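You operate a simulated robot arm through the tools that you are given. There is no shell and no other tool. Be economical: measure what you need, move in short steps, check, and stop when the job is done.

Carry out the task below with a simulated two-armed robot. There is one attempt and no reset: what you move stays moved.

## Task
Take the blue towel from the top of the grey table and lay it out flat on the top of the orange-edged table.

Only the result counts: the job must be done as asked and must still hold three seconds after the hand-in. Knocking over, shifting, dropping, spilling or breaking anything else fails it. Flat cloth is picked up by pressing the open fingertips on it (5 to 10 N) and closing them slowly along it; thin cloth reads only 2 to 8 mm in the jaws.

## Robot
Two 6-joint arms with two-finger grippers on one trunk, on a base that drives. Base frame: it is fixed to the floor where the robot stands at the start and does not move with it; the origin is under the middle of the robot, x ahead of it, y to its left, z up; the surface under the hand at the start is at about z = 740. Readings come in mm, degrees, newtons and seconds.
The left shoulder is at the start at [70, 148, 1302], the right one opposite. With the tool pointing down near the work surface each hand reaches from about 380 to 660 mm from the robot's upright axis, wherever it stands, measured 20 degrees to its own side. Places, roughly: top of the orange-edged table [1400, -1100, 700]. Payload 2.45 kg a hand.
The TCP of each hand is the grasp point between the finger pads, 30 mm short of the fingertips. In the tool frame z runs along the fingers and y along their closing line. Largest opening 106 mm; the body of the gripper starts 79 mm behind the TCP.
Orientation is told as [roll, pitch, yaw] about the base's x, y, z axes, in that order, counted from this pose: with the fingers straight down and closing along the base's y, the tool's x points along the base's -x, its y along +y and its z along -z.

## Interface
- The arms move only by the tool move_arm. It takes "left_commands", "right_commands" or both (then of equal length, played together; a hand with none holds still); each is a list of rows, each a list of 3 entries, a list of its own where there are three numbers: the closure in counts, from 0 (fully open) to 255 (shut), then the shift along the tool's x, y, z in mm, then the turn, a rotation vector about the tool's x, y, z in degrees. In form: [[jaw, [tx, ty, tz], [wx, wy, wz]], ...]. A call has 1 to 12 rows; each row shifts and turns the commanded pose from where the row before left it, along the tool's axes as they then stand. Rows are played at 5 a second. More than 50 mm and 8.6 degrees between two rows, or a gripper value outside its range, and nothing of the call is played. A pose out of reach is approached as far as the arm can. The call stops where the force on the tool passes 40 N (or 10 N more than at its start, if that is more) or the arm is blocked; 0.2 s more then pass. The fingers move at their own pace (about 72 mm/s each) and stop on an object; they squeeze with about 21 N. The grip force told is the motor's: it shows also when the fingers shut on nothing. Time passes only in rows, and 0.2 s behind the last, so rows that do not move let the fingers close. It gives the time, the measured TCP pose, the force on the tool (base axes), the opening and the grip force at its end, in the units of the frame above (readings bear some noise), with the torque about the TCP (base axes, N m) and any sound that the robot's microphone picked up.
- Cameras (640 x 400 px; columns grow to the right, rows downward): "scene" is now at [115.3, 24.5, 1500.6]; the picture's right is [0.35, -0.94, 0.00], its down [-0.79, -0.30, -0.54] and it looks along [0.50, 0.19, -0.84] (base axes); focal length 254 px, centre (320, 200). "left" rides on the left gripper at [76, 2, -106] in its tool frame; the picture's right is [-0.02, 1.00, 0.00], its down [-0.78, -0.02, -0.62] and it looks along [-0.62, -0.01, 0.78] (tool axes); focal length 247 px, centre (320, 200). "right" rides on the right gripper at [76, -2, -106] in its tool frame; the picture's right is [0.02, 1.00, 0.00], its down [-0.78, 0.02, -0.62] and it looks along [-0.62, 0.01, 0.78] (tool axes); focal length 247 px, centre (320, 200). There is no depth. A picture from a camera that has moved, and an enlarged one, comes with that camera's place and axes in the base frame and with its lens.
- get_image(camera): a new picture of that camera. No time passes.
- lift_body(by): slides the trunk up (or, below 0, down) by that many mm; the arms and the scene camera ride with it, the base frame stays. It gives what a move gives, with no picture.
- steer(legs): drives the robot by 1 to 6 legs, each [ahead, left, turn to the left] in mm, mm and degrees, along the robot's own axes; the way and the turn of a leg run together, so that a leg with both is an arc; at most 1500 mm and 180 degrees a leg. The arms and the cameras ride along, it lands a little off, and it stops where it bumps. It gives what a move gives.
- pan_tilt(pan, tilt): turns the head with the scene camera to pan (to the left, within 86 degrees either way) and tilt (down, from -29 to 69), counted from straight ahead of the robot. It gives what a move gives.
- inspect(camera, box): a new picture of the part [left, top, right, bottom] of that camera's present view, enlarged. No time passes.
- hand_in(): hands the job in; it is judged then, once.

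Go step by step. Nothing tells you exact positions but the pictures and the camera data: compare them with the known pose of the tool, close in by small moves and look again before you grip or let go. The budget is 120 turns and 108 pictures, counting those below and the enlarged ones. Unless the task says otherwise, let go and move clear before handing in, and close with one line.

The tools are called after ">>>" as a command line: name --argument value ..., lists and objects as JSON in quotes. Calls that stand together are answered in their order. move_arm: Moves the arms, as the interface text tells. Its arguments: {"type":"object","properties":{"left_commands":{"type":"array","items":{"type":"array"}},"right_commands":{"type":"array","items":{"type":"array"}}},"required":[]} The other tools are called the same way: lift_body (by) slides the trunk up or down; steer (legs) drives the base; pan_tilt (pan, tilt) turns the head that bears the scene camera; get_image (camera) takes a picture; inspect (camera, box) takes an enlarged picture of a part of a camera's view; hand_in () hands the job in.

At the start:

```text
time: 0.0
left_ee_pos: [403.6, 341.5, 912.5]
left_tool_rot: [0.1, -0.2, 0.0]
left_contact_force: [-0.7, -0.2, -0.1]
left_wrist_torque: [0.0, 0.0, 0.01]
left_opening: 106.1
left_grip_force: 0.1
right_ee_pos: [601.9, -39.7, 897.8]
right_tool_rot: [0.0, 0.0, 0.0]
right_contact_force: [0.0, 0.1, 0.0]
right_wrist_torque: [-0.01, 0.0, 0.04]
right_opening: 106.1
right_grip_force: 0.0
trunk travel left (down, up): [-775.0, 165.0]
robot x, y, heading: [0.8, -0.1, 0.2]
head pan, tilt: [20.6, 57.6]
```

scene: 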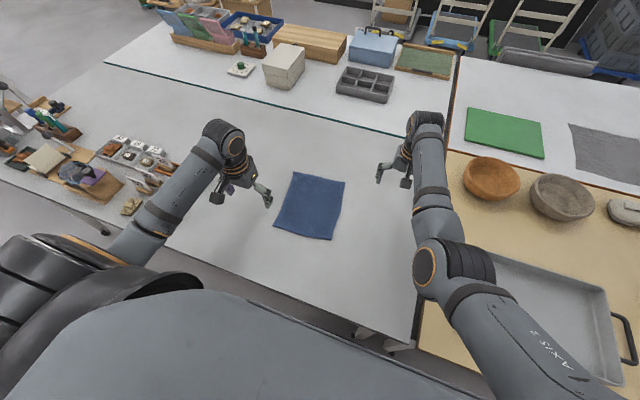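
right: 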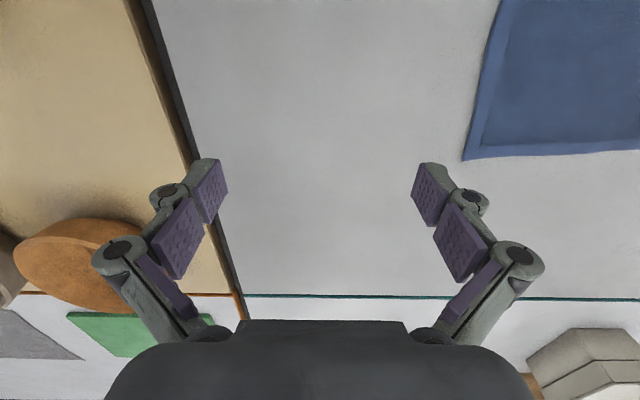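
left: 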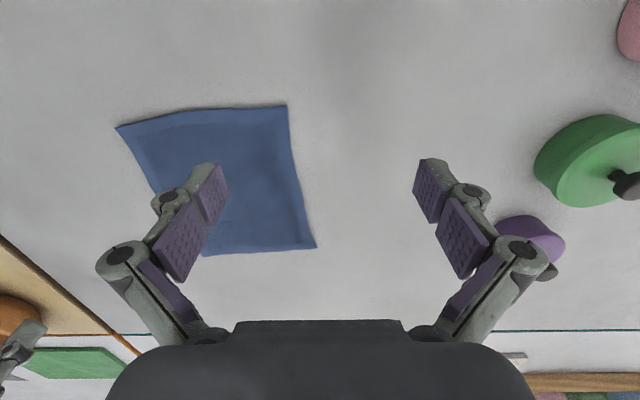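

The blue towel lies flat in front of me at about x 420–680, y 110–335. I'll look toward the orange-edged table first.

>>> pan_tilt --pan -40 --tilt 30

>>> get_image --camera "scene"

```text
time: 1.3
left_ee_pos: [404.6, 342.2, 913.0]
left_tool_rot: [0.0, -0.1, 0.0]
left_contact_force: [-0.4, -0.7, -0.1]
left_wrist_torque: [-0.04, -0.02, -0.01]
left_opening: 106.2
left_grip_force: 0.0
right_ee_pos: [601.0, -39.4, 896.6]
right_tool_rot: [0.0, 0.0, 0.0]
right_contact_force: [-0.3, 0.3, 0.8]
right_wrist_torque: [0.01, -0.02, 0.01]
right_opening: 106.0
right_grip_force: 0.0
trunk travel left (down, up): [-775.0, 165.0]
robot x, y, heading: [0.5, 1.9, -0.0]
head pan, tilt: [-40.0, 30.0]
```

```text
104 pictures are left
camera scene: at [119.8, -57.9, 1539.9], right [-0.64, -0.77, 0.0], down [-0.38, 0.32, -0.87], along [0.66, -0.56, -0.5], focal length 254 px, centre (320, 200)
```

scene: 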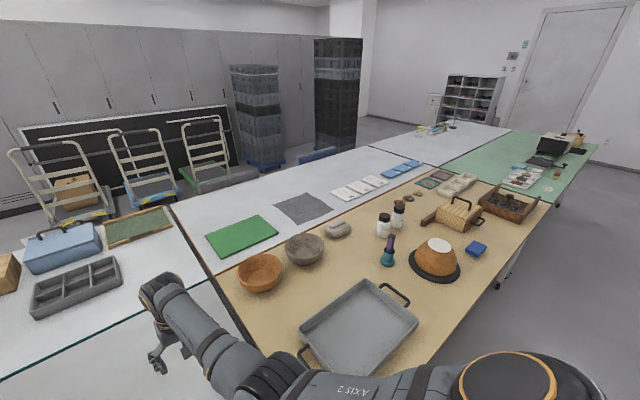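

The orange-edged table is the white-topped one behind the tan table (about x 1050–1785, y -230 to -2200), and its far strip is free. I need to see the ways around it, so I'll look to both sides.

>>> inspect --camera "scene" --box '[160, 110, 400, 260]'

>>> pan_tilt --pan 45 --tilt 25

>>> get_image --camera "scene"

>>> pan_tilt --pan 0 --tilt 20

>>> get_image --camera "scene"

>>> pan_tilt --pan -80 --tilt 20

>>> get_image --camera "scene"

```text
2.67 times, centred on (280, 185) of scene
camera zoom: at [119.8, -57.9, 1539.9], right [-0.64, -0.77, 0.0], down [-0.38, 0.32, -0.87], along [0.66, -0.56, -0.5], focal length 677 px, centre (427, 240)
```

zoom: 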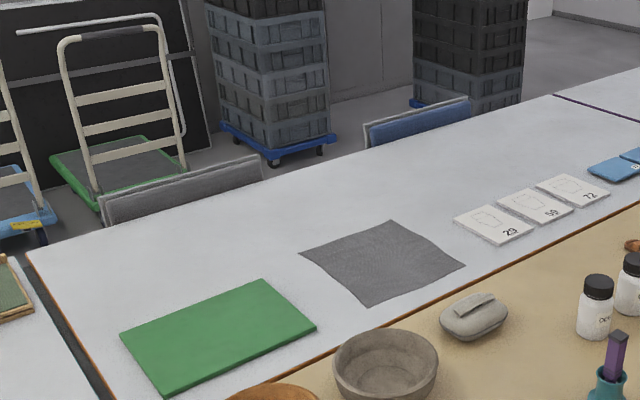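

```text
time: 2.9
left_ee_pos: [404.6, 340.6, 912.8]
left_tool_rot: [0.0, -0.1, 0.0]
left_contact_force: [0.1, -0.4, -0.9]
left_wrist_torque: [0.01, -0.02, 0.03]
left_opening: 106.2
left_grip_force: 0.1
right_ee_pos: [602.1, -39.3, 898.4]
right_tool_rot: [0.0, 0.1, 0.1]
right_contact_force: [-0.5, 0.2, 0.2]
right_wrist_torque: [0.02, 0.0, 0.01]
right_opening: 105.9
right_grip_force: 0.0
trunk travel left (down, up): [-775.0, 165.0]
robot x, y, heading: [-1.3, 0.7, -0.2]
head pan, tilt: [45.0, 25.0]
```

```text
102 pictures are left
camera scene: at [115.7, 65.2, 1547.9], right [0.71, -0.71, 0.0], down [-0.3, -0.3, -0.91], along [0.64, 0.64, -0.42], focal length 254 px, centre (320, 200)
```

scene: 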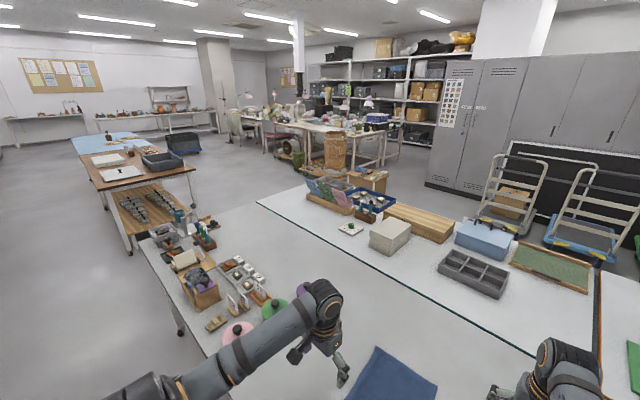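

```text
time: 4.0
left_ee_pos: [403.9, 342.2, 912.6]
left_tool_rot: [0.1, -0.2, 0.0]
left_contact_force: [0.9, -0.3, -0.3]
left_wrist_torque: [-0.02, 0.02, -0.01]
left_opening: 105.8
left_grip_force: 0.1
right_ee_pos: [602.2, -39.4, 898.2]
right_tool_rot: [0.1, 0.0, -0.1]
right_contact_force: [-1.0, 0.4, -0.1]
right_wrist_torque: [0.0, -0.02, 0.03]
right_opening: 106.0
right_grip_force: 0.1
trunk travel left (down, up): [-775.0, 165.0]
robot x, y, heading: [-2.4, -0.1, 0.0]
head pan, tilt: [0.0, 20.0]
```

```text
101 pictures are left
camera scene: at [143.6, 0.2, 1555.9], right [0.0, -1.0, 0.0], down [-0.34, 0.0, -0.94], along [0.94, 0.0, -0.34], focal length 254 px, centre (320, 200)
```

scene: 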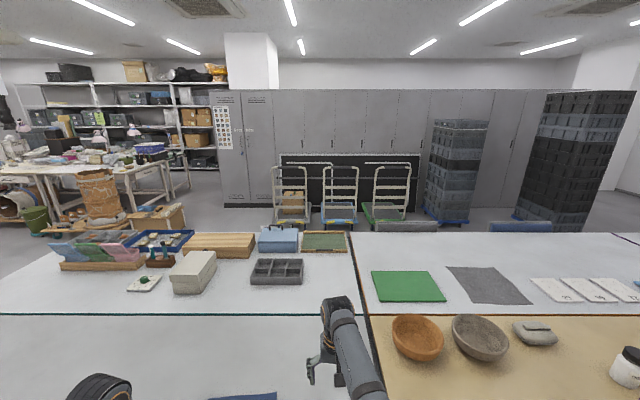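

```text
time: 5.5
left_ee_pos: [404.3, 342.3, 912.8]
left_tool_rot: [0.0, -0.1, -0.1]
left_contact_force: [0.1, -0.1, -0.4]
left_wrist_torque: [-0.01, -0.02, 0.03]
left_opening: 106.0
left_grip_force: 0.1
right_ee_pos: [601.9, -37.8, 897.6]
right_tool_rot: [0.0, 0.0, -0.1]
right_contact_force: [-0.4, -0.7, 0.6]
right_wrist_torque: [-0.01, 0.01, 0.0]
right_opening: 106.0
right_grip_force: 0.0
trunk travel left (down, up): [-775.0, 165.0]
robot x, y, heading: [-6.1, -0.4, 0.1]
head pan, tilt: [-80.0, 20.0]
```

```text
100 pictures are left
camera scene: at [66.7, -91.6, 1556.0], right [-0.98, -0.17, 0.0], down [-0.06, 0.34, -0.94], along [0.16, -0.93, -0.34], focal length 254 px, centre (320, 200)
```

scene: 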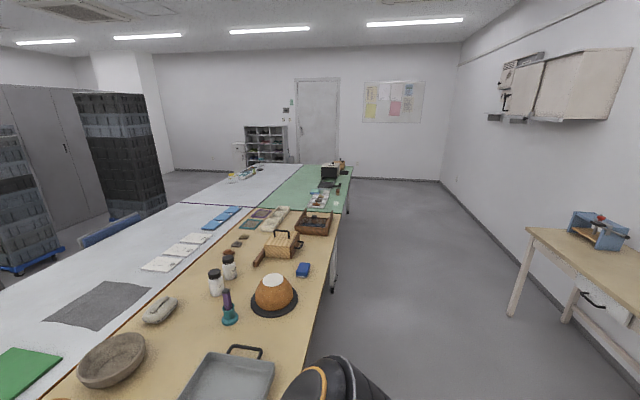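

The only workable side of the orange table is its far side (x>1785), with two chairs there. First I grasp the towel by its near corners: strafe to centre on the towel and align with it.

>>> steer --legs '[[-15, 151, 0], [0, 0, 7]]'

>>> pan_tilt --pan 0 --tilt 60

>>> get_image --camera "scene"

```text
time: 7.5
left_ee_pos: [343.7, 538.0, 913.1]
left_tool_rot: [0.0, -0.2, 7.2]
left_contact_force: [0.0, 0.4, -0.1]
left_wrist_torque: [0.01, 0.0, 0.0]
left_opening: 105.9
left_grip_force: 0.1
right_ee_pos: [587.2, 185.9, 898.0]
right_tool_rot: [-0.1, 0.0, 7.2]
right_contact_force: [-0.1, -0.4, 0.5]
right_wrist_torque: [-0.01, 0.0, -0.02]
right_opening: 106.2
right_grip_force: 0.0
trunk travel left (down, up): [-775.0, 165.0]
robot x, y, heading: [-18.2, 150.0, 7.4]
head pan, tilt: [-80.0, 20.0]
```

```text
time: 9.0
left_ee_pos: [343.6, 538.1, 912.2]
left_tool_rot: [0.0, -0.1, 7.2]
left_contact_force: [-0.1, -0.4, -0.1]
left_wrist_torque: [0.01, -0.01, -0.03]
left_opening: 106.0
left_grip_force: 0.1
right_ee_pos: [586.6, 184.0, 897.3]
right_tool_rot: [0.0, 0.0, 7.2]
right_contact_force: [0.0, 0.1, 0.4]
right_wrist_torque: [0.02, 0.0, 0.0]
right_opening: 106.0
right_grip_force: 0.1
trunk travel left (down, up): [-775.0, 165.0]
robot x, y, heading: [-13.5, 150.3, 6.9]
head pan, tilt: [0.0, 60.0]
```

```text
99 pictures are left
camera scene: at [101.2, 163.2, 1497.8], right [0.12, -0.99, 0.0], down [-0.86, -0.11, -0.5], along [0.5, 0.06, -0.87], focal length 254 px, centre (320, 200)
```

scene: 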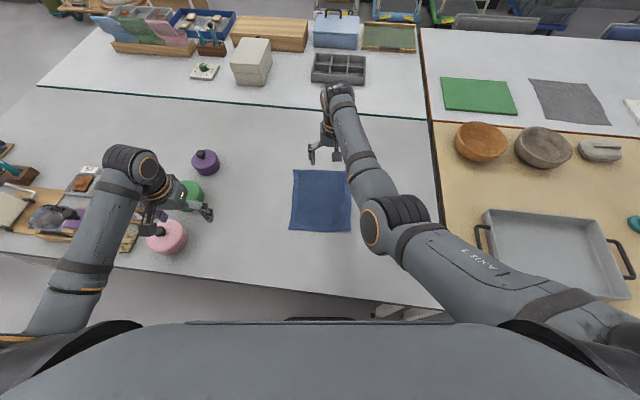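

Corners are near [411,300] and [431,103]. I'll bring both hands above points just inside these near corners.

>>> move_arm --left_commands '[[150, [-10, -46, 0], [0, 0, 0]], [150, [-10, -46, 0], [0, 0, 0]], [150, [-10, -46, 0], [0, 0, 0]], [150, [-10, -45, 20], [0, 0, 0]], [150, [-10, -45, 30], [0, 0, 0]], [150, [-6, -45, 33], [0, 0, 0]]]' --right_commands '[[150, [30, -10, 0], [0, 0, 0]], [150, [30, -10, 0], [0, 0, 0]], [150, [30, -10, 0], [0, 0, 0]], [150, [30, -4, 18], [0, 0, 0]], [150, [25, 0, 25], [0, 0, 0]], [150, [0, 0, 25], [0, 0, 0]]]'

>>> get_image --camera "left"

>>> get_image --camera "right"

>>> get_image --camera "scene"

```text
refused: row 4 steps farther than a row can; nothing moved
```

```text
98 pictures are left
camera left: at [267.0, 529.6, 1020.6], right [-0.1, 0.99, 0.0], down [0.78, 0.08, 0.62], along [0.62, 0.06, -0.78], focal length 247 px, centre (320, 200)
```

left: 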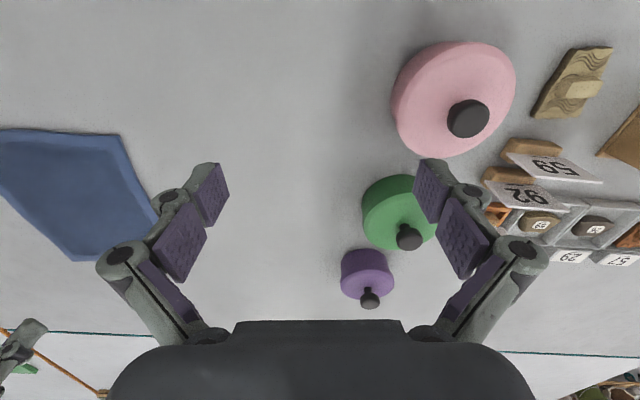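

```text
97 pictures are left
camera right: at [512.0, 174.4, 1005.0], right [-0.15, 0.99, 0.0], down [0.78, 0.11, 0.62], along [0.61, 0.09, -0.78], focal length 247 px, centre (320, 200)
```

right: 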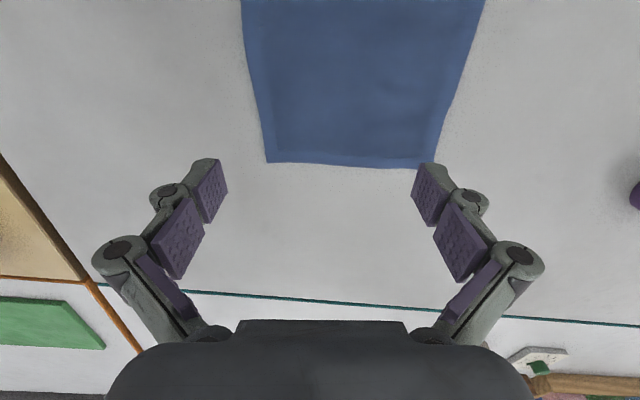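

```text
96 pictures are left
camera scene: at [101.2, 163.2, 1497.8], right [0.12, -0.99, 0.0], down [-0.86, -0.11, -0.5], along [0.5, 0.06, -0.87], focal length 254 px, centre (320, 200)
```

scene: 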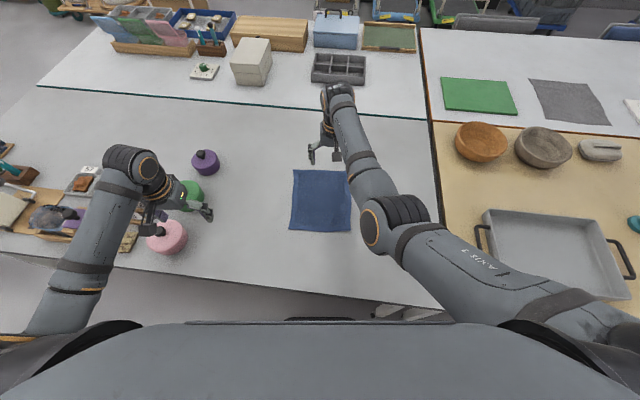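

The step was too long in one row; same move with shorter rows.

>>> move_arm --left_commands '[[150, [-8, -40, 0], [0, 0, 0]], [150, [-8, -40, 0], [0, 0, 0]], [150, [-8, -40, 0], [0, 0, 0]], [150, [-8, -40, 0], [0, 0, 0]], [150, [-8, -40, 15], [0, 0, 0]], [150, [-8, -40, 20], [0, 0, 0]], [150, [-8, -33, 20], [0, 0, 0]], [150, [0, 0, 28], [0, 0, 0]]]' --right_commands '[[150, [30, -10, 0], [0, 0, 0]], [150, [30, -10, 0], [0, 0, 0]], [150, [30, -10, 0], [0, 0, 0]], [150, [30, -4, 0], [0, 0, 0]], [150, [25, 0, 0], [0, 0, 0]], [150, [0, 0, 20], [0, 0, 0]], [150, [0, 0, 20], [0, 0, 0]], [150, [0, 0, 28], [0, 0, 0]]]'

>>> get_image --camera "left"

>>> get_image --camera "right"

>>> get_image --camera "scene"

```text
time: 9.8
left_ee_pos: [381.0, 428.1, 904.2]
left_tool_rot: [-0.1, -0.3, 7.1]
left_contact_force: [0.1, -0.3, -0.1]
left_wrist_torque: [0.05, -0.02, 0.03]
left_opening: 43.6
left_grip_force: 0.0
left hand out of reach, approached as far as the arm can: row 3
right_ee_pos: [543.1, 53.0, 900.8]
right_tool_rot: [-9.0, -2.7, 3.3]
right_contact_force: [-0.4, 0.4, 0.7]
right_wrist_torque: [0.03, 0.01, 0.0]
right_opening: 43.9
right_grip_force: 0.2
right hand out of reach, approached as far as the arm can: row 4
trunk travel left (down, up): [-775.0, 165.0]
robot x, y, heading: [-12.6, 152.3, 7.3]
head pan, tilt: [0.0, 60.0]
stopped in row 4 (right hand): the arm was blocked; the commanded pose is now the measured one
```

```text
95 pictures are left
camera left: at [304.1, 419.9, 1012.2], right [-0.1, 0.99, 0.0], down [0.78, 0.08, 0.63], along [0.62, 0.07, -0.78], focal length 247 px, centre (320, 200)
```

left: 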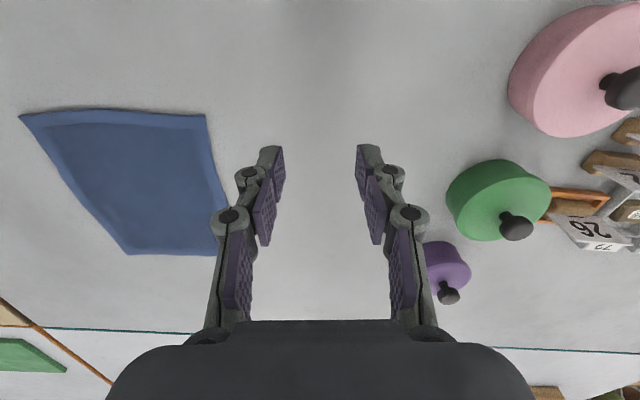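

```text
94 pictures are left
camera right: at [462.2, 63.2, 1003.7], right [-0.07, 0.99, -0.15], down [0.74, 0.16, 0.65], along [0.66, -0.07, -0.74], focal length 247 px, centre (320, 200)
```

right: 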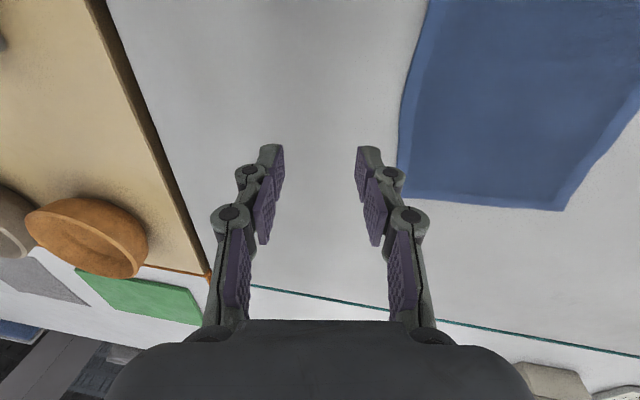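

```text
93 pictures are left
camera scene: at [100.7, 160.7, 1497.9], right [0.12, -0.99, 0.0], down [-0.86, -0.11, -0.5], along [0.5, 0.06, -0.87], focal length 254 px, centre (320, 200)
```

scene: 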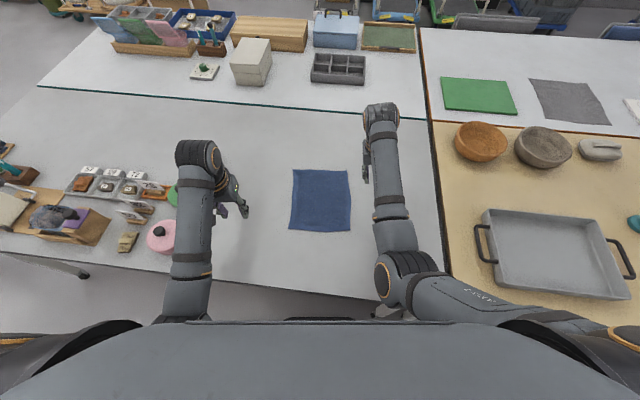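

The arms can't fold in that close. I'll back off about 110 mm, raise the trunk, and straighten the right hand.

>>> lift_body --by 120

>>> steer --legs '[[-110, 0, 0]]'

>>> move_arm --right_commands '[[150, [0, 0, 0], [-4.5, 1.3, -1.9]], [150, [0, 0, 0], [-4.5, 1.3, -1.9]], [150, [0, 0, 0], [0, 0, 0]]]'

```text
time: 11.3
left_ee_pos: [381.7, 429.4, 1023.2]
left_tool_rot: [0.0, -0.3, 7.2]
left_contact_force: [0.2, 0.2, 0.1]
left_wrist_torque: [-0.01, 0.0, 0.02]
left_opening: 43.5
left_grip_force: 0.1
right_ee_pos: [544.6, 53.7, 1022.7]
right_tool_rot: [-9.0, -2.8, 3.4]
right_contact_force: [-0.2, -0.6, -0.6]
right_wrist_torque: [0.01, 0.0, -0.02]
right_opening: 43.6
right_grip_force: 0.0
trunk travel left (down, up): [-895.0, 45.0]
robot x, y, heading: [-19.6, 150.9, 7.2]
head pan, tilt: [0.0, 60.0]
```

```text
time: 12.5
left_ee_pos: [274.7, 416.2, 1023.7]
left_tool_rot: [-0.1, -0.2, 7.2]
left_contact_force: [0.1, 0.8, 1.1]
left_wrist_torque: [-0.01, -0.01, 0.0]
left_opening: 43.9
left_grip_force: 0.1
right_ee_pos: [436.5, 42.0, 1021.1]
right_tool_rot: [-8.9, -2.8, 3.4]
right_contact_force: [0.7, -0.3, -0.3]
right_wrist_torque: [0.0, 0.02, 0.0]
right_opening: 43.4
right_grip_force: 0.1
trunk travel left (down, up): [-895.0, 45.0]
robot x, y, heading: [-123.9, 133.9, 7.2]
head pan, tilt: [0.0, 60.0]
```

```text
time: 13.3
left_ee_pos: [270.8, 415.9, 1024.1]
left_tool_rot: [0.0, -0.4, 7.2]
left_contact_force: [-0.6, -0.4, 0.6]
left_wrist_torque: [-0.03, -0.01, -0.01]
left_opening: 43.8
left_grip_force: 0.1
right_ee_pos: [434.9, 42.0, 1022.1]
right_tool_rot: [0.1, 0.0, 7.0]
right_contact_force: [0.6, -0.1, 0.9]
right_wrist_torque: [0.04, -0.02, -0.03]
right_opening: 43.9
right_grip_force: 0.0
trunk travel left (down, up): [-895.0, 45.0]
robot x, y, heading: [-125.7, 136.4, 7.2]
head pan, tilt: [0.0, 60.0]
```

>>> move_arm --left_commands '[[150, [-45, 0, 15], [0, 0, 0]], [150, [-45, 0, 15], [0, 0, 0]], [150, [-45, 0, 15], [0, 0, 0]], [150, [-8, -30, 35], [0, 0, 0]], [150, [0, -30, 35], [0, 0, 0]], [150, [0, -35, 30], [0, 0, 0]], [150, [0, -35, 25], [0, 0, 0]], [150, [0, -31, 22], [0, 0, 0]]]' --right_commands '[[150, [-10, 0, 40], [0, 0, 0]], [150, [-10, 0, 40], [0, 0, 0]], [150, [-3, 0, 40], [0, 0, 0]], [150, [0, 15, 30], [0, 0, 0]], [150, [0, 20, 20], [0, 0, 0]], [150, [0, 20, 10], [0, 0, 0]], [150, [0, 20, 10], [0, 0, 0]], [150, [0, 14, 2], [0, 0, 0]]]'

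>>> get_image --camera "left"

>>> get_image --camera "right"

>>> get_image --camera "scene"

```text
time: 15.1
left_ee_pos: [421.2, 288.0, 845.5]
left_tool_rot: [-0.1, -0.5, 7.2]
left_contact_force: [-0.5, 0.3, 0.3]
left_wrist_torque: [0.0, -0.03, 0.0]
left_opening: 43.5
left_grip_force: 0.1
left hand out of reach, approached as far as the arm can: row 8
right_ee_pos: [437.5, 124.6, 840.5]
right_tool_rot: [0.0, 0.1, 7.1]
right_contact_force: [0.4, 0.5, -0.1]
right_wrist_torque: [-0.01, 0.03, 0.02]
right_opening: 43.9
right_grip_force: 0.1
right hand out of reach, approached as far as the arm can: row 7, 8
trunk travel left (down, up): [-895.0, 45.0]
robot x, y, heading: [-120.6, 136.3, 7.0]
head pan, tilt: [0.0, 60.0]
```

```text
92 pictures are left
camera left: at [345.0, 279.1, 952.6], right [-0.1, 0.99, 0.0], down [0.77, 0.08, 0.63], along [0.62, 0.06, -0.78], focal length 247 px, centre (320, 200)
```

left: 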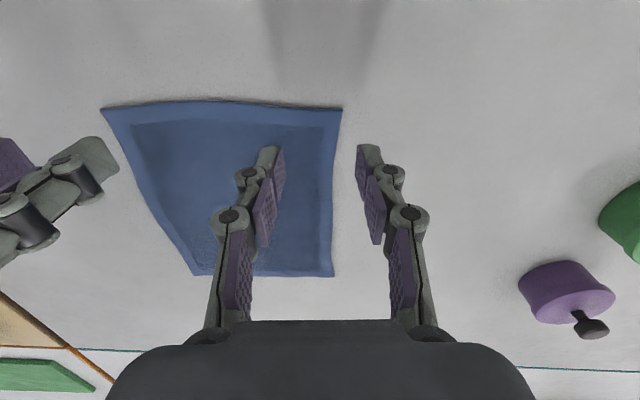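

```text
91 pictures are left
camera right: at [361.5, 113.8, 947.4], right [-0.14, 0.99, 0.0], down [0.78, 0.11, 0.62], along [0.61, 0.09, -0.78], focal length 247 px, centre (320, 200)
```

right: 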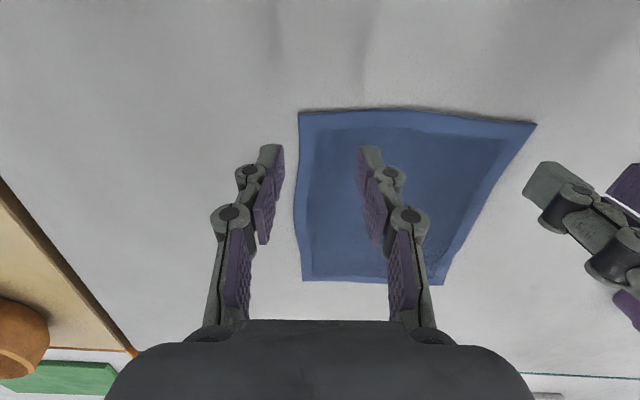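

```text
90 pictures are left
camera scene: at [-8.4, 149.5, 1617.9], right [0.12, -0.99, 0.0], down [-0.86, -0.11, -0.5], along [0.5, 0.06, -0.87], focal length 254 px, centre (320, 200)
```

scene: 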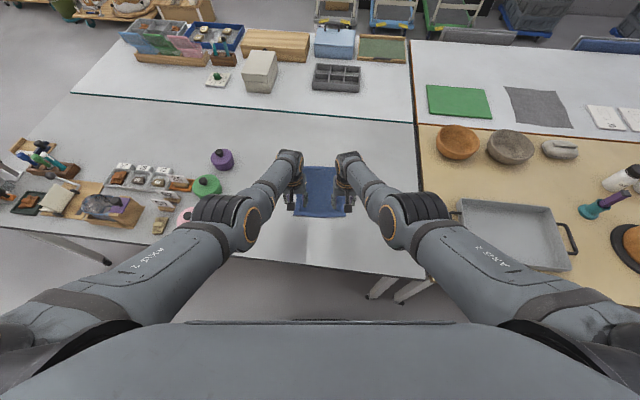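

Both hands are close, but laterally limited. I'll back off 20 mm more and reach forward instead.

>>> steer --legs '[[-22, 0, 0]]'

>>> move_arm --left_commands '[[150, [-18, 0, 0], [0, 0, 0]], [150, [-17, 0, 0], [0, 0, 0]], [150, [0, 0, 0], [0, 0, 0]]]' --right_commands '[[150, [-18, 0, 0], [0, 0, 0]], [150, [-17, 0, 0], [0, 0, 0]], [150, [0, 0, 0], [0, 0, 0]]]'

```text
time: 15.9
left_ee_pos: [403.9, 286.4, 841.4]
left_tool_rot: [-0.1, 0.0, 7.3]
left_contact_force: [0.7, 0.4, -1.3]
left_wrist_torque: [-0.02, 0.04, 0.0]
left_opening: 43.8
left_grip_force: 0.0
right_ee_pos: [418.4, 121.6, 837.7]
right_tool_rot: [0.0, 0.5, 7.0]
right_contact_force: [1.0, 0.0, -0.4]
right_wrist_torque: [0.01, 0.04, 0.01]
right_opening: 43.7
right_grip_force: 0.1
trunk travel left (down, up): [-895.0, 45.0]
robot x, y, heading: [-141.9, 130.8, 7.4]
head pan, tilt: [0.0, 60.0]
```

```text
time: 16.7
left_ee_pos: [410.7, 297.4, 858.7]
left_tool_rot: [-0.1, -0.4, 7.2]
left_contact_force: [0.0, 0.0, 0.2]
left_wrist_torque: [0.02, 0.01, 0.03]
left_opening: 43.7
left_grip_force: 0.1
left hand out of reach, approached as far as the arm can: row 1, 2
right_ee_pos: [430.7, 111.1, 855.7]
right_tool_rot: [0.0, 0.0, 7.0]
right_contact_force: [0.6, -0.4, 0.8]
right_wrist_torque: [0.0, -0.01, 0.03]
right_opening: 43.8
right_grip_force: 0.1
right hand out of reach, approached as far as the arm can: row 1, 2
trunk travel left (down, up): [-895.0, 45.0]
robot x, y, heading: [-143.8, 133.3, 7.2]
head pan, tilt: [0.0, 60.0]
```

The limit is actually the far reach with the trunk raised; lowering the trunk should free it.

>>> move_arm --left_commands '[[150, [0, 0, -45], [0, 0, 0]], [150, [0, 0, -35], [0, 0, 0]], [150, [0, 0, 0], [0, 0, 0]]]' --right_commands '[[150, [0, 0, -45], [0, 0, 0]], [150, [0, 0, -35], [0, 0, 0]], [150, [0, 0, 0], [0, 0, 0]]]'

>>> lift_body --by -90

```text
time: 17.5
left_ee_pos: [413.6, 297.1, 940.2]
left_tool_rot: [0.0, -0.2, 7.2]
left_contact_force: [-0.2, 0.5, 0.0]
left_wrist_torque: [0.01, -0.02, -0.02]
left_opening: 43.6
left_grip_force: 0.1
right_ee_pos: [431.0, 110.8, 933.3]
right_tool_rot: [0.1, 0.2, 7.0]
right_contact_force: [-0.6, 0.1, 0.2]
right_wrist_torque: [-0.02, 0.02, 0.04]
right_opening: 43.6
right_grip_force: 0.0
trunk travel left (down, up): [-895.0, 45.0]
robot x, y, heading: [-142.3, 131.1, 7.2]
head pan, tilt: [0.0, 60.0]
```

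```text
time: 18.8
left_ee_pos: [413.3, 297.5, 850.8]
left_tool_rot: [-0.1, -0.3, 7.2]
left_contact_force: [0.5, 0.4, 0.5]
left_wrist_torque: [0.0, 0.0, -0.02]
left_opening: 43.6
left_grip_force: 0.0
right_ee_pos: [428.8, 110.9, 845.2]
right_tool_rot: [0.1, 0.2, 7.0]
right_contact_force: [-0.6, 0.1, 0.5]
right_wrist_torque: [0.02, 0.01, -0.01]
right_opening: 43.7
right_grip_force: 0.0
trunk travel left (down, up): [-805.0, 135.0]
robot x, y, heading: [-144.3, 134.2, 7.4]
head pan, tilt: [0.0, 60.0]
```

>>> move_arm --left_commands '[[150, [-10, -11, 0], [0, 0, 0]], [150, [-10, -11, 0], [0, 0, 0]], [150, [0, 0, 20], [0, 0, 0]], [150, [0, 0, 20], [0, 0, 0]], [150, [0, 0, 0], [0, 0, 0]]]' --right_commands '[[150, [-12, 12, 0], [0, 0, 0]], [150, [-11, 12, 0], [0, 0, 0]], [150, [0, 0, 20], [0, 0, 0]], [150, [0, 0, 16], [0, 0, 0]], [150, [0, 0, 0], [0, 0, 0]]]'

>>> get_image --camera "left"

>>> get_image --camera "right"

```text
time: 20.0
left_ee_pos: [434.2, 277.7, 811.5]
left_tool_rot: [-0.2, -0.4, 7.2]
left_contact_force: [-0.4, -0.4, -0.9]
left_wrist_torque: [0.01, 0.01, 0.01]
left_opening: 43.4
left_grip_force: 0.1
right_ee_pos: [449.3, 136.9, 807.8]
right_tool_rot: [0.1, 0.0, 7.0]
right_contact_force: [0.7, -0.2, 0.2]
right_wrist_torque: [0.02, -0.02, -0.04]
right_opening: 43.6
right_grip_force: 0.0
trunk travel left (down, up): [-805.0, 135.0]
robot x, y, heading: [-146.4, 131.7, 7.2]
head pan, tilt: [0.0, 60.0]
```

```text
89 pictures are left
camera left: at [357.8, 269.7, 918.8], right [-0.1, 0.99, 0.0], down [0.77, 0.08, 0.63], along [0.62, 0.06, -0.78], focal length 247 px, centre (320, 200)
```

left: 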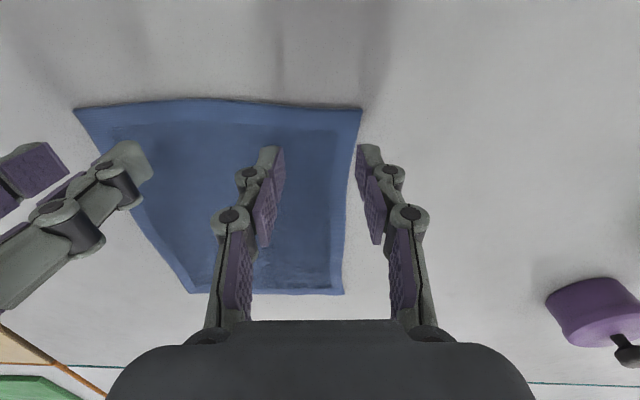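

```text
88 pictures are left
camera right: at [373.6, 126.4, 915.2], right [-0.14, 0.99, 0.0], down [0.78, 0.11, 0.62], along [0.61, 0.09, -0.78], focal length 247 px, centre (320, 200)
```

right: 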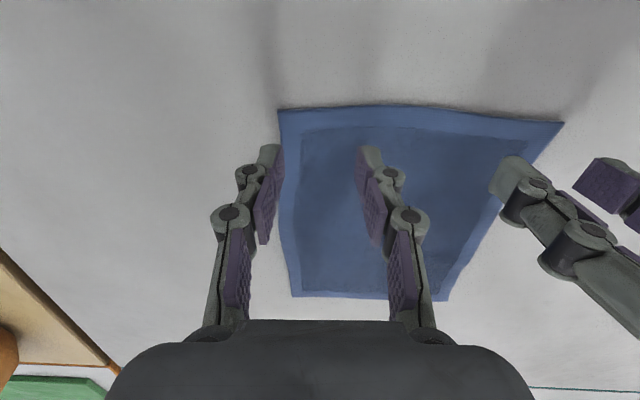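

Alignment is good (about 28 mm in from the sides, 18 mm from the edge). I narrow the jaws a bit and descend near the cloth.

>>> move_arm --left_commands '[[180, [0, 0, 12], [0, 0, 0]], [180, [0, 0, 12], [0, 0, 0]], [180, [0, 0, 10], [0, 0, 0]], [180, [0, 0, 3], [0, 0, 0]], [180, [0, 0, 0], [0, 0, 0]]]' --right_commands '[[180, [0, 0, 12], [0, 0, 0]], [180, [0, 0, 12], [0, 0, 0]], [180, [0, 0, 6], [0, 0, 0]], [180, [0, 0, 3], [0, 0, 0]], [180, [0, 0, 0], [0, 0, 0]]]'

```text
time: 21.2
left_ee_pos: [419.6, 285.1, 784.2]
left_tool_rot: [-0.1, -0.5, 7.3]
left_contact_force: [0.0, -0.5, -0.3]
left_wrist_torque: [0.0, -0.01, 0.0]
left_opening: 31.2
left_grip_force: 0.0
left hand out of reach, approached as far as the arm can: row 1, 2, 3
right_ee_pos: [437.4, 127.4, 784.3]
right_tool_rot: [0.0, 0.1, 7.1]
right_contact_force: [-0.5, -0.1, -0.3]
right_wrist_torque: [-0.02, 0.03, -0.02]
right_opening: 31.1
right_grip_force: 0.0
right hand out of reach, approached as far as the arm can: row 1, 2, 4
trunk travel left (down, up): [-805.0, 135.0]
robot x, y, heading: [-143.6, 131.7, 7.0]
head pan, tilt: [0.0, 60.0]
```

Still reach-limited low down; raise hands, drop trunk further and creep forward.

>>> move_arm --left_commands '[[180, [0, 0, -45], [0, 0, 0]], [180, [0, 0, -45], [0, 0, 0]], [180, [0, 0, -20], [0, 0, 0]], [180, [0, 0, 0], [0, 0, 0]]]' --right_commands '[[180, [0, 0, -45], [0, 0, 0]], [180, [0, 0, -45], [0, 0, 0]], [180, [0, 0, -20], [0, 0, 0]], [180, [0, 0, 0], [0, 0, 0]]]'

>>> steer --legs '[[20, 0, 0]]'

>>> lift_body --by -90

```text
time: 22.2
left_ee_pos: [464.1, 279.3, 872.5]
left_tool_rot: [0.0, -0.4, 7.1]
left_contact_force: [0.2, 0.4, -0.3]
left_wrist_torque: [0.0, 0.02, -0.04]
left_opening: 31.2
left_grip_force: 0.0
left hand out of reach, approached as far as the arm can: row 1, 2, 3
right_ee_pos: [437.6, 127.9, 892.3]
right_tool_rot: [0.0, 0.2, 7.1]
right_contact_force: [-0.6, 0.3, -1.2]
right_wrist_torque: [-0.01, 0.01, -0.01]
right_opening: 31.3
right_grip_force: 0.0
trunk travel left (down, up): [-805.0, 135.0]
robot x, y, heading: [-142.2, 132.4, 7.3]
head pan, tilt: [0.0, 60.0]
```

```text
time: 23.0
left_ee_pos: [481.1, 281.1, 873.0]
left_tool_rot: [-0.1, -0.5, 7.3]
left_contact_force: [-0.3, 0.0, 0.0]
left_wrist_torque: [0.02, -0.03, 0.0]
left_opening: 30.9
left_grip_force: 0.0
right_ee_pos: [453.3, 130.2, 894.9]
right_tool_rot: [0.1, -0.2, 7.0]
right_contact_force: [-0.4, 0.1, -0.4]
right_wrist_torque: [0.02, -0.06, 0.01]
right_opening: 31.3
right_grip_force: 0.2
trunk travel left (down, up): [-805.0, 135.0]
robot x, y, heading: [-125.6, 131.4, 7.1]
head pan, tilt: [0.0, 60.0]
```

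```text
time: 24.2
left_ee_pos: [482.6, 282.1, 780.2]
left_tool_rot: [0.0, -0.3, 7.1]
left_contact_force: [1.1, 0.1, -0.2]
left_wrist_torque: [0.0, 0.03, -0.01]
left_opening: 31.2
left_grip_force: 0.1
right_ee_pos: [456.5, 128.9, 801.9]
right_tool_rot: [0.1, 0.0, 7.0]
right_contact_force: [0.6, 0.7, 0.3]
right_wrist_torque: [0.02, -0.02, 0.01]
right_opening: 31.2
right_grip_force: 0.1
trunk travel left (down, up): [-715.0, 225.0]
robot x, y, heading: [-125.0, 136.8, 7.3]
head pan, tilt: [0.0, 60.0]
```

>>> move_arm --left_commands '[[180, [16, 0, -15], [0, 0, 0]], [180, [16, 0, 0], [0, 0, 0]], [180, [16, 0, 0], [0, 0, 0]], [180, [0, 0, 5], [0, 0, 0]], [180, [0, 0, 0], [0, 0, 0]]]' --right_commands '[[180, [3, 4, 0], [0, 0, 0]], [180, [4, 4, 0], [0, 0, 0]], [180, [0, 0, 5], [0, 0, 0]], [180, [0, 0, 7], [0, 0, 0]], [180, [0, 0, 0], [0, 0, 0]]]'

```text
time: 25.4
left_ee_pos: [479.8, 270.5, 772.8]
left_tool_rot: [-0.1, -0.4, 7.3]
left_contact_force: [0.0, 1.0, 9.2]
left_wrist_torque: [0.08, 0.02, 0.01]
left_opening: 31.5
left_grip_force: 0.1
left hand out of reach, approached as far as the arm can: row 1, 2, 3
right_ee_pos: [451.2, 134.5, 792.5]
right_tool_rot: [-0.1, -0.2, 6.9]
right_contact_force: [-0.7, 0.1, 0.0]
right_wrist_torque: [-0.02, 0.05, -0.03]
right_opening: 31.1
right_grip_force: 0.1
trunk travel left (down, up): [-715.0, 225.0]
robot x, y, heading: [-124.2, 132.2, 7.2]
head pan, tilt: [0.0, 60.0]
```

The left arm slipped into an awkward configuration and touched the cloth lightly. I'll lift it, swing it out and come back in.

>>> move_arm --left_commands '[[180, [0, 0, -20], [0, 0, 0]], [180, [0, 20, -30], [0, 0, 0]], [180, [0, 40, -20], [0, 0, 0]], [180, [0, 40, 0], [0, 0, 0]], [180, [20, 20, 0], [0, 0, 0]], [180, [25, 0, 0], [0, 0, 0]], [180, [0, 0, 0], [0, 0, 0]]]'

>>> get_image --camera "scene"

```text
time: 27.0
left_ee_pos: [500.4, 386.7, 811.1]
left_tool_rot: [-0.2, -0.2, 7.2]
left_contact_force: [-0.8, 0.2, 0.1]
left_wrist_torque: [0.01, 0.03, 0.0]
left_opening: 30.9
left_grip_force: 0.0
left hand out of reach, approached as far as the arm can: row 1, 2, 3, 4, 5, 6
right_ee_pos: [450.8, 131.6, 790.4]
right_tool_rot: [-0.4, 0.2, 6.8]
right_contact_force: [-0.7, -0.3, -0.8]
right_wrist_torque: [0.02, -0.02, -0.02]
right_opening: 31.1
right_grip_force: 0.1
trunk travel left (down, up): [-715.0, 225.0]
robot x, y, heading: [-126.1, 137.3, 7.0]
head pan, tilt: [0.0, 60.0]
```

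```text
87 pictures are left
camera scene: at [-9.8, 149.3, 1437.8], right [0.12, -0.99, 0.0], down [-0.86, -0.11, -0.5], along [0.5, 0.06, -0.87], focal length 254 px, centre (320, 200)
```

scene: 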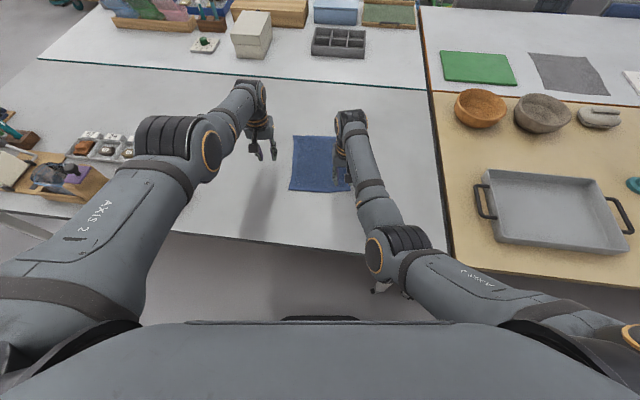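

The left arm's elbow flipped up when fully stretched, while the right is elbow-down. I'll raise the trunk a little and stretch the left arm out ahead over clear table to let it flip back.

>>> lift_body --by 60

>>> move_arm --left_commands '[[180, [-40, 0, 0], [0, 0, 0]], [180, [-40, 0, 0], [0, 0, 0]], [180, [-40, 0, 0], [0, 0, 0]], [180, [-40, 0, 0], [0, 0, 0]], [180, [-40, 0, 0], [0, 0, 0]], [180, [0, 0, 0], [0, 0, 0]]]'

>>> get_image --camera "scene"

```text
time: 28.0
left_ee_pos: [500.3, 386.7, 871.4]
left_tool_rot: [-0.1, -0.3, 7.2]
left_contact_force: [0.1, 0.1, -1.6]
left_wrist_torque: [-0.01, -0.01, -0.02]
left_opening: 31.4
left_grip_force: 0.1
right_ee_pos: [450.1, 132.7, 849.9]
right_tool_rot: [-0.3, 0.1, 6.8]
right_contact_force: [-0.7, -0.7, -0.2]
right_wrist_torque: [0.01, -0.02, 0.01]
right_opening: 31.1
right_grip_force: 0.0
trunk travel left (down, up): [-775.0, 165.0]
robot x, y, heading: [-124.7, 135.3, 7.0]
head pan, tilt: [0.0, 60.0]
```

```text
time: 29.4
left_ee_pos: [509.0, 396.7, 893.0]
left_tool_rot: [-0.1, -0.2, 7.2]
left_contact_force: [0.3, -0.9, -1.1]
left_wrist_torque: [-0.01, 0.0, 0.0]
left_opening: 31.3
left_grip_force: 0.0
left hand out of reach, approached as far as the arm can: row 1, 2, 3, 4, 5
right_ee_pos: [448.5, 132.8, 850.5]
right_tool_rot: [-0.3, 0.0, 6.8]
right_contact_force: [-0.5, -0.7, 0.4]
right_wrist_torque: [0.01, 0.01, -0.02]
right_opening: 31.2
right_grip_force: 0.1
trunk travel left (down, up): [-775.0, 165.0]
robot x, y, heading: [-124.4, 138.4, 7.1]
head pan, tilt: [0.0, 60.0]
```

```text
86 pictures are left
camera scene: at [-9.7, 149.1, 1497.8], right [0.12, -0.99, 0.0], down [-0.86, -0.11, -0.5], along [0.5, 0.06, -0.87], focal length 254 px, centre (320, 200)
```

scene: 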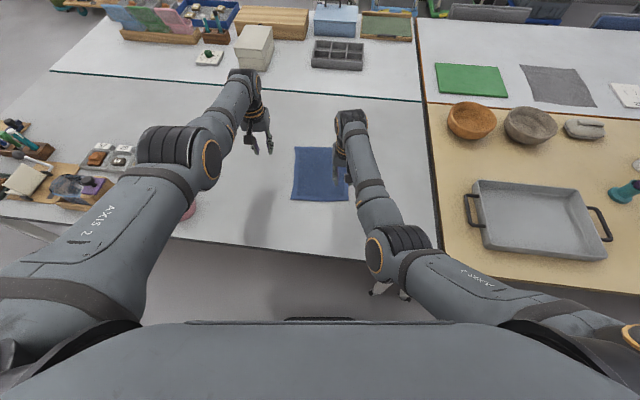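

>>> move_arm --left_commands '[[180, [30, 0, -10], [0, 0, 0]], [180, [40, 0, -15], [0, 0, 0]], [180, [40, 0, -15], [0, 0, 0]], [180, [40, 0, 0], [0, 0, 0]], [180, [0, 0, 0], [0, 0, 0]]]'

```text
time: 30.6
left_ee_pos: [357.4, 378.6, 932.1]
left_tool_rot: [0.0, -0.1, 7.2]
left_contact_force: [0.1, 0.0, 0.2]
left_wrist_torque: [0.01, 0.0, 0.01]
left_opening: 31.1
left_grip_force: 0.0
right_ee_pos: [450.7, 133.3, 849.6]
right_tool_rot: [-0.3, 0.1, 6.8]
right_contact_force: [0.5, 0.8, 0.3]
right_wrist_torque: [0.0, 0.05, 0.04]
right_opening: 31.4
right_grip_force: 0.0
trunk travel left (down, up): [-775.0, 165.0]
robot x, y, heading: [-129.1, 132.2, 7.1]
head pan, tilt: [0.0, 60.0]
```

>>> move_arm --left_commands '[[180, [-10, -36, 0], [0, 0, 0]], [180, [-12, -36, 0], [0, 0, 0]], [180, [-20, -36, 0], [0, 0, 0]], [180, [-20, 0, 30], [0, 0, 0]], [180, [0, 0, 30], [0, 0, 0]], [180, [0, 0, 20], [0, 0, 0]], [180, [0, 0, 0], [0, 0, 0]]]'

>>> get_image --camera "scene"

```text
time: 32.2
left_ee_pos: [433.6, 278.4, 853.1]
left_tool_rot: [-0.2, -0.1, 7.1]
left_contact_force: [0.3, -0.3, 0.2]
left_wrist_torque: [0.0, 0.02, -0.01]
left_opening: 31.2
left_grip_force: 0.0
right_ee_pos: [450.9, 132.2, 850.0]
right_tool_rot: [-0.3, 0.2, 6.8]
right_contact_force: [-0.3, 1.4, 0.4]
right_wrist_torque: [0.01, 0.02, 0.0]
right_opening: 30.7
right_grip_force: 0.0
trunk travel left (down, up): [-775.0, 165.0]
robot x, y, heading: [-126.9, 132.6, 7.2]
head pan, tilt: [0.0, 60.0]
```

```text
85 pictures are left
camera scene: at [-9.9, 148.9, 1497.8], right [0.12, -0.99, 0.0], down [-0.86, -0.11, -0.5], along [0.5, 0.06, -0.87], focal length 254 px, centre (320, 200)
```

scene: 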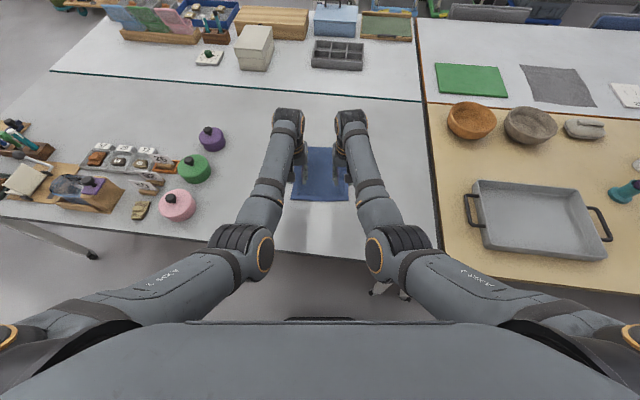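

Both arms are now symmetric, elbow-down, above the corners. I'll lower with the trunk, keeping arm shape.

>>> lift_body --by -70

>>> get_image --camera "left"

>>> get_image --camera "right"

```text
time: 33.3
left_ee_pos: [433.0, 279.3, 783.1]
left_tool_rot: [-0.2, -0.2, 7.2]
left_contact_force: [-0.4, 0.0, -0.4]
left_wrist_torque: [-0.01, 0.02, -0.01]
left_opening: 31.0
left_grip_force: 0.1
right_ee_pos: [449.0, 133.1, 781.9]
right_tool_rot: [-0.3, -0.1, 6.8]
right_contact_force: [-0.9, 0.1, 0.2]
right_wrist_torque: [0.02, 0.0, -0.02]
right_opening: 31.0
right_grip_force: 0.1
trunk travel left (down, up): [-705.0, 235.0]
robot x, y, heading: [-126.9, 136.9, 7.0]
head pan, tilt: [0.0, 60.0]
```

```text
84 pictures are left
camera left: at [357.7, 271.3, 890.6], right [-0.1, 0.99, 0.0], down [0.78, 0.08, 0.62], along [0.62, 0.06, -0.78], focal length 247 px, centre (320, 200)
```

left: 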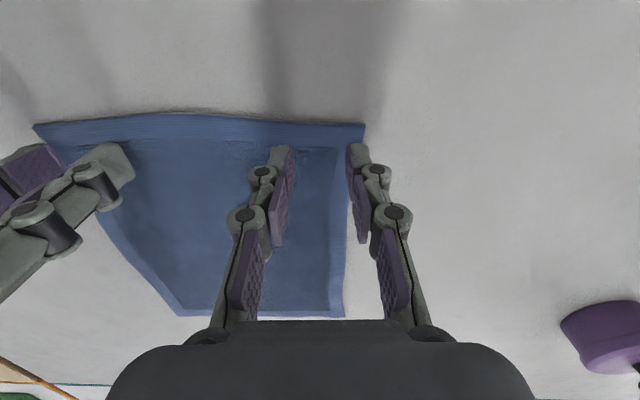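

```text
83 pictures are left
camera right: at [374.6, 123.2, 887.5], right [-0.14, 0.99, 0.0], down [0.78, 0.11, 0.62], along [0.62, 0.08, -0.78], focal length 247 px, centre (320, 200)
```

right: 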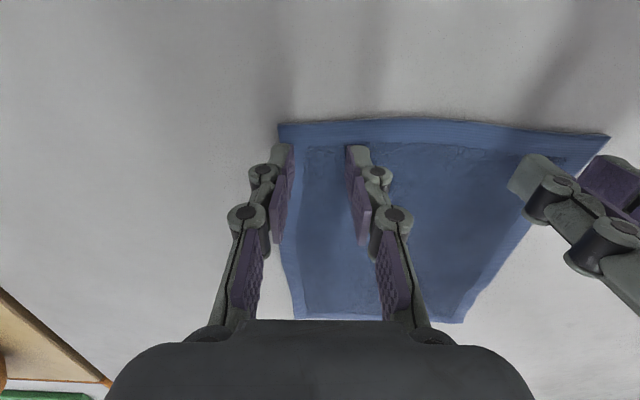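

>>> move_arm --left_commands '[[180, [0, 0, 5], [0, 0, 0]], [180, [0, 0, 3], [0, 0, 0]], [180, [0, 0, 1.5], [0, 0, 0]], [180, [0, 0, 0], [0, 0, 0]]]' --right_commands '[[180, [0, 0, 4], [0, 0, 0]], [180, [0, 0, 3], [0, 0, 0]], [180, [0, 0, 1.5], [0, 0, 0]], [180, [0, 0, 0], [0, 0, 0]]]'

```text
time: 34.3
left_ee_pos: [433.6, 279.5, 773.7]
left_tool_rot: [-0.1, -0.3, 7.2]
left_contact_force: [0.1, 0.0, 1.3]
left_wrist_torque: [-0.03, 0.01, -0.01]
left_opening: 31.0
left_grip_force: 0.1
right_ee_pos: [448.1, 135.1, 772.0]
right_tool_rot: [-0.1, 0.0, 6.9]
right_contact_force: [2.4, -0.8, 8.2]
right_wrist_torque: [-0.02, -0.06, 0.01]
right_opening: 31.2
right_grip_force: 0.0
trunk travel left (down, up): [-705.0, 235.0]
robot x, y, heading: [-126.7, 134.2, 6.9]
head pan, tilt: [0.0, 60.0]
```

>>> move_arm --left_commands '[[180, [0, 0, 1.3], [0, 0, 0]], [180, [0, 0, 0], [0, 0, 0]], [190, [0, 0, 0], [0, 0, 0]], [200, [0, 0, 0], [0, 0, 0]], [208, [0, 0, 0], [0, 0, 0]]]' --right_commands '[[180, [0, 0, 0], [0, 0, 0]], [180, [0, 0, 0], [0, 0, 0]], [190, [0, 0, 0], [0, 0, 0]], [200, [0, 0, 0], [0, 0, 0]], [208, [0, 0, 0], [0, 0, 0]]]'

```text
time: 35.5
left_ee_pos: [432.4, 279.8, 773.1]
left_tool_rot: [0.0, -0.3, 7.2]
left_contact_force: [-0.6, 1.7, 5.1]
left_wrist_torque: [0.0, -0.02, 0.02]
left_opening: 18.6
left_grip_force: 0.1
right_ee_pos: [448.4, 135.5, 772.8]
right_tool_rot: [-0.2, 0.0, 6.9]
right_contact_force: [0.0, 1.3, 4.5]
right_wrist_torque: [0.0, -0.04, 0.02]
right_opening: 19.2
right_grip_force: 0.2
trunk travel left (down, up): [-705.0, 235.0]
robot x, y, heading: [-127.5, 135.8, 7.6]
head pan, tilt: [0.0, 60.0]
```

>>> move_arm --left_commands '[[215, [0, 0, 0.5], [0, 0, 0]], [223, [0, 0, 0.3], [0, 0, 0]], [231, [0, 0, 0], [0, 0, 0]], [240, [0, 0, 0], [0, 0, 0]], [248, [0, 0, 0], [0, 0, 0]], [255, [0, 0, 0], [0, 0, 0]], [255, [0, 0, 0], [0, 0, 0]]]' --right_commands '[[215, [0, 0, 0.7], [0, 0, 0]], [223, [0, 0, 0.3], [0, 0, 0]], [231, [0, 0, 0], [0, 0, 0]], [240, [0, 0, 0], [0, 0, 0]], [248, [0, 0, 0], [0, 0, 0]], [255, [0, 0, 0], [0, 0, 0]], [255, [0, 0, 0], [0, 0, 0]]]'

>>> get_image --camera "left"

>>> get_image --camera "right"

```text
time: 37.1
left_ee_pos: [434.1, 278.8, 772.0]
left_tool_rot: [-0.2, -0.2, 7.2]
left_contact_force: [1.2, -12.8, 7.8]
left_wrist_torque: [-0.37, 0.02, -0.04]
left_opening: 4.7
left_grip_force: 20.9
right_ee_pos: [448.8, 135.6, 771.7]
right_tool_rot: [0.1, -0.1, 6.9]
right_contact_force: [-2.2, 13.0, 3.9]
right_wrist_torque: [0.35, 0.07, 0.05]
right_opening: 4.9
right_grip_force: 21.1
trunk travel left (down, up): [-705.0, 235.0]
robot x, y, heading: [-127.5, 133.4, 7.4]
head pan, tilt: [0.0, 60.0]
```

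```text
82 pictures are left
camera left: at [357.6, 270.6, 879.8], right [-0.1, 0.99, 0.0], down [0.78, 0.08, 0.63], along [0.62, 0.06, -0.78], focal length 247 px, centre (320, 200)
```

left: 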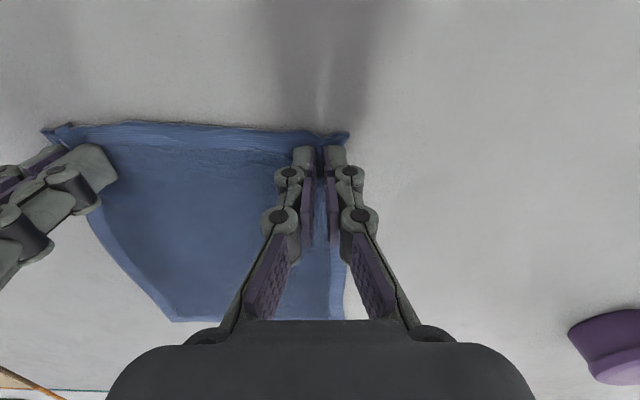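

```text
81 pictures are left
camera right: at [372.8, 126.0, 879.7], right [-0.14, 0.99, 0.0], down [0.77, 0.11, 0.62], along [0.62, 0.09, -0.78], focal length 247 px, centre (320, 200)
```

right: 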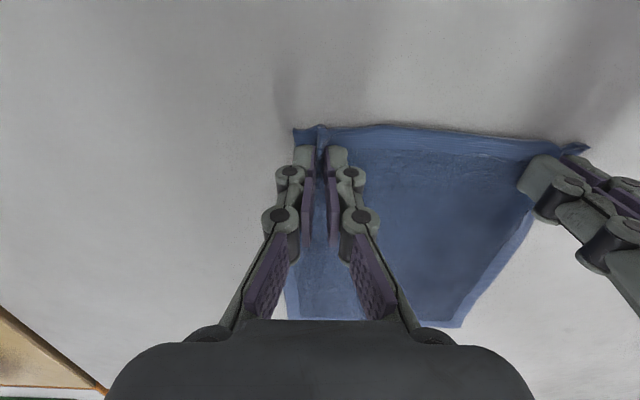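

Both pinched (4.7 and 4.9 mm). I'll ease the tension between hands, then raise a little and check.

>>> move_arm --left_commands '[[255, [0, -3, 0], [0, 0, 0]], [255, [0, -1, -5], [0, 0, 0]], [255, [0, 0, -15], [0, 0, 0]], [255, [0, 0, -20], [0, 0, 0]], [255, [0, 0, 0], [0, 0, 0]]]' --right_commands '[[255, [0, 3, 0], [0, 0, 0]], [255, [0, 1, -5], [0, 0, 0]], [255, [0, 0, -15], [0, 0, 0]], [255, [0, 0, -20], [0, 0, 0]], [255, [0, 0, 0], [0, 0, 0]]]'

>>> get_image --camera "left"

```text
time: 38.3
left_ee_pos: [435.8, 283.1, 810.3]
left_tool_rot: [0.2, -0.1, 7.4]
left_contact_force: [3.0, -23.9, -0.5]
left_wrist_torque: [-0.73, -0.13, -0.19]
left_opening: 6.5
left_grip_force: 21.2
right_ee_pos: [453.0, 127.0, 810.6]
right_tool_rot: [-0.8, 0.0, 6.3]
right_contact_force: [-2.9, 23.4, -1.1]
right_wrist_torque: [0.71, 0.07, 0.16]
right_opening: 6.7
right_grip_force: 20.6
trunk travel left (down, up): [-705.0, 235.0]
robot x, y, heading: [-124.3, 134.5, 7.3]
head pan, tilt: [0.0, 60.0]
```

```text
80 pictures are left
camera left: at [359.9, 272.9, 918.4], right [-0.11, 0.99, 0.0], down [0.78, 0.08, 0.62], along [0.62, 0.07, -0.78], focal length 247 px, centre (320, 200)
```

left: 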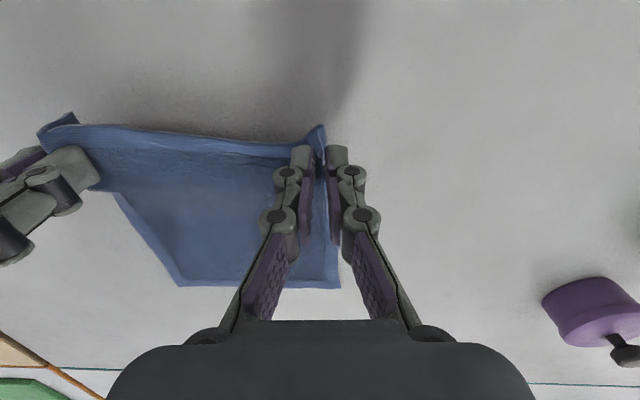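

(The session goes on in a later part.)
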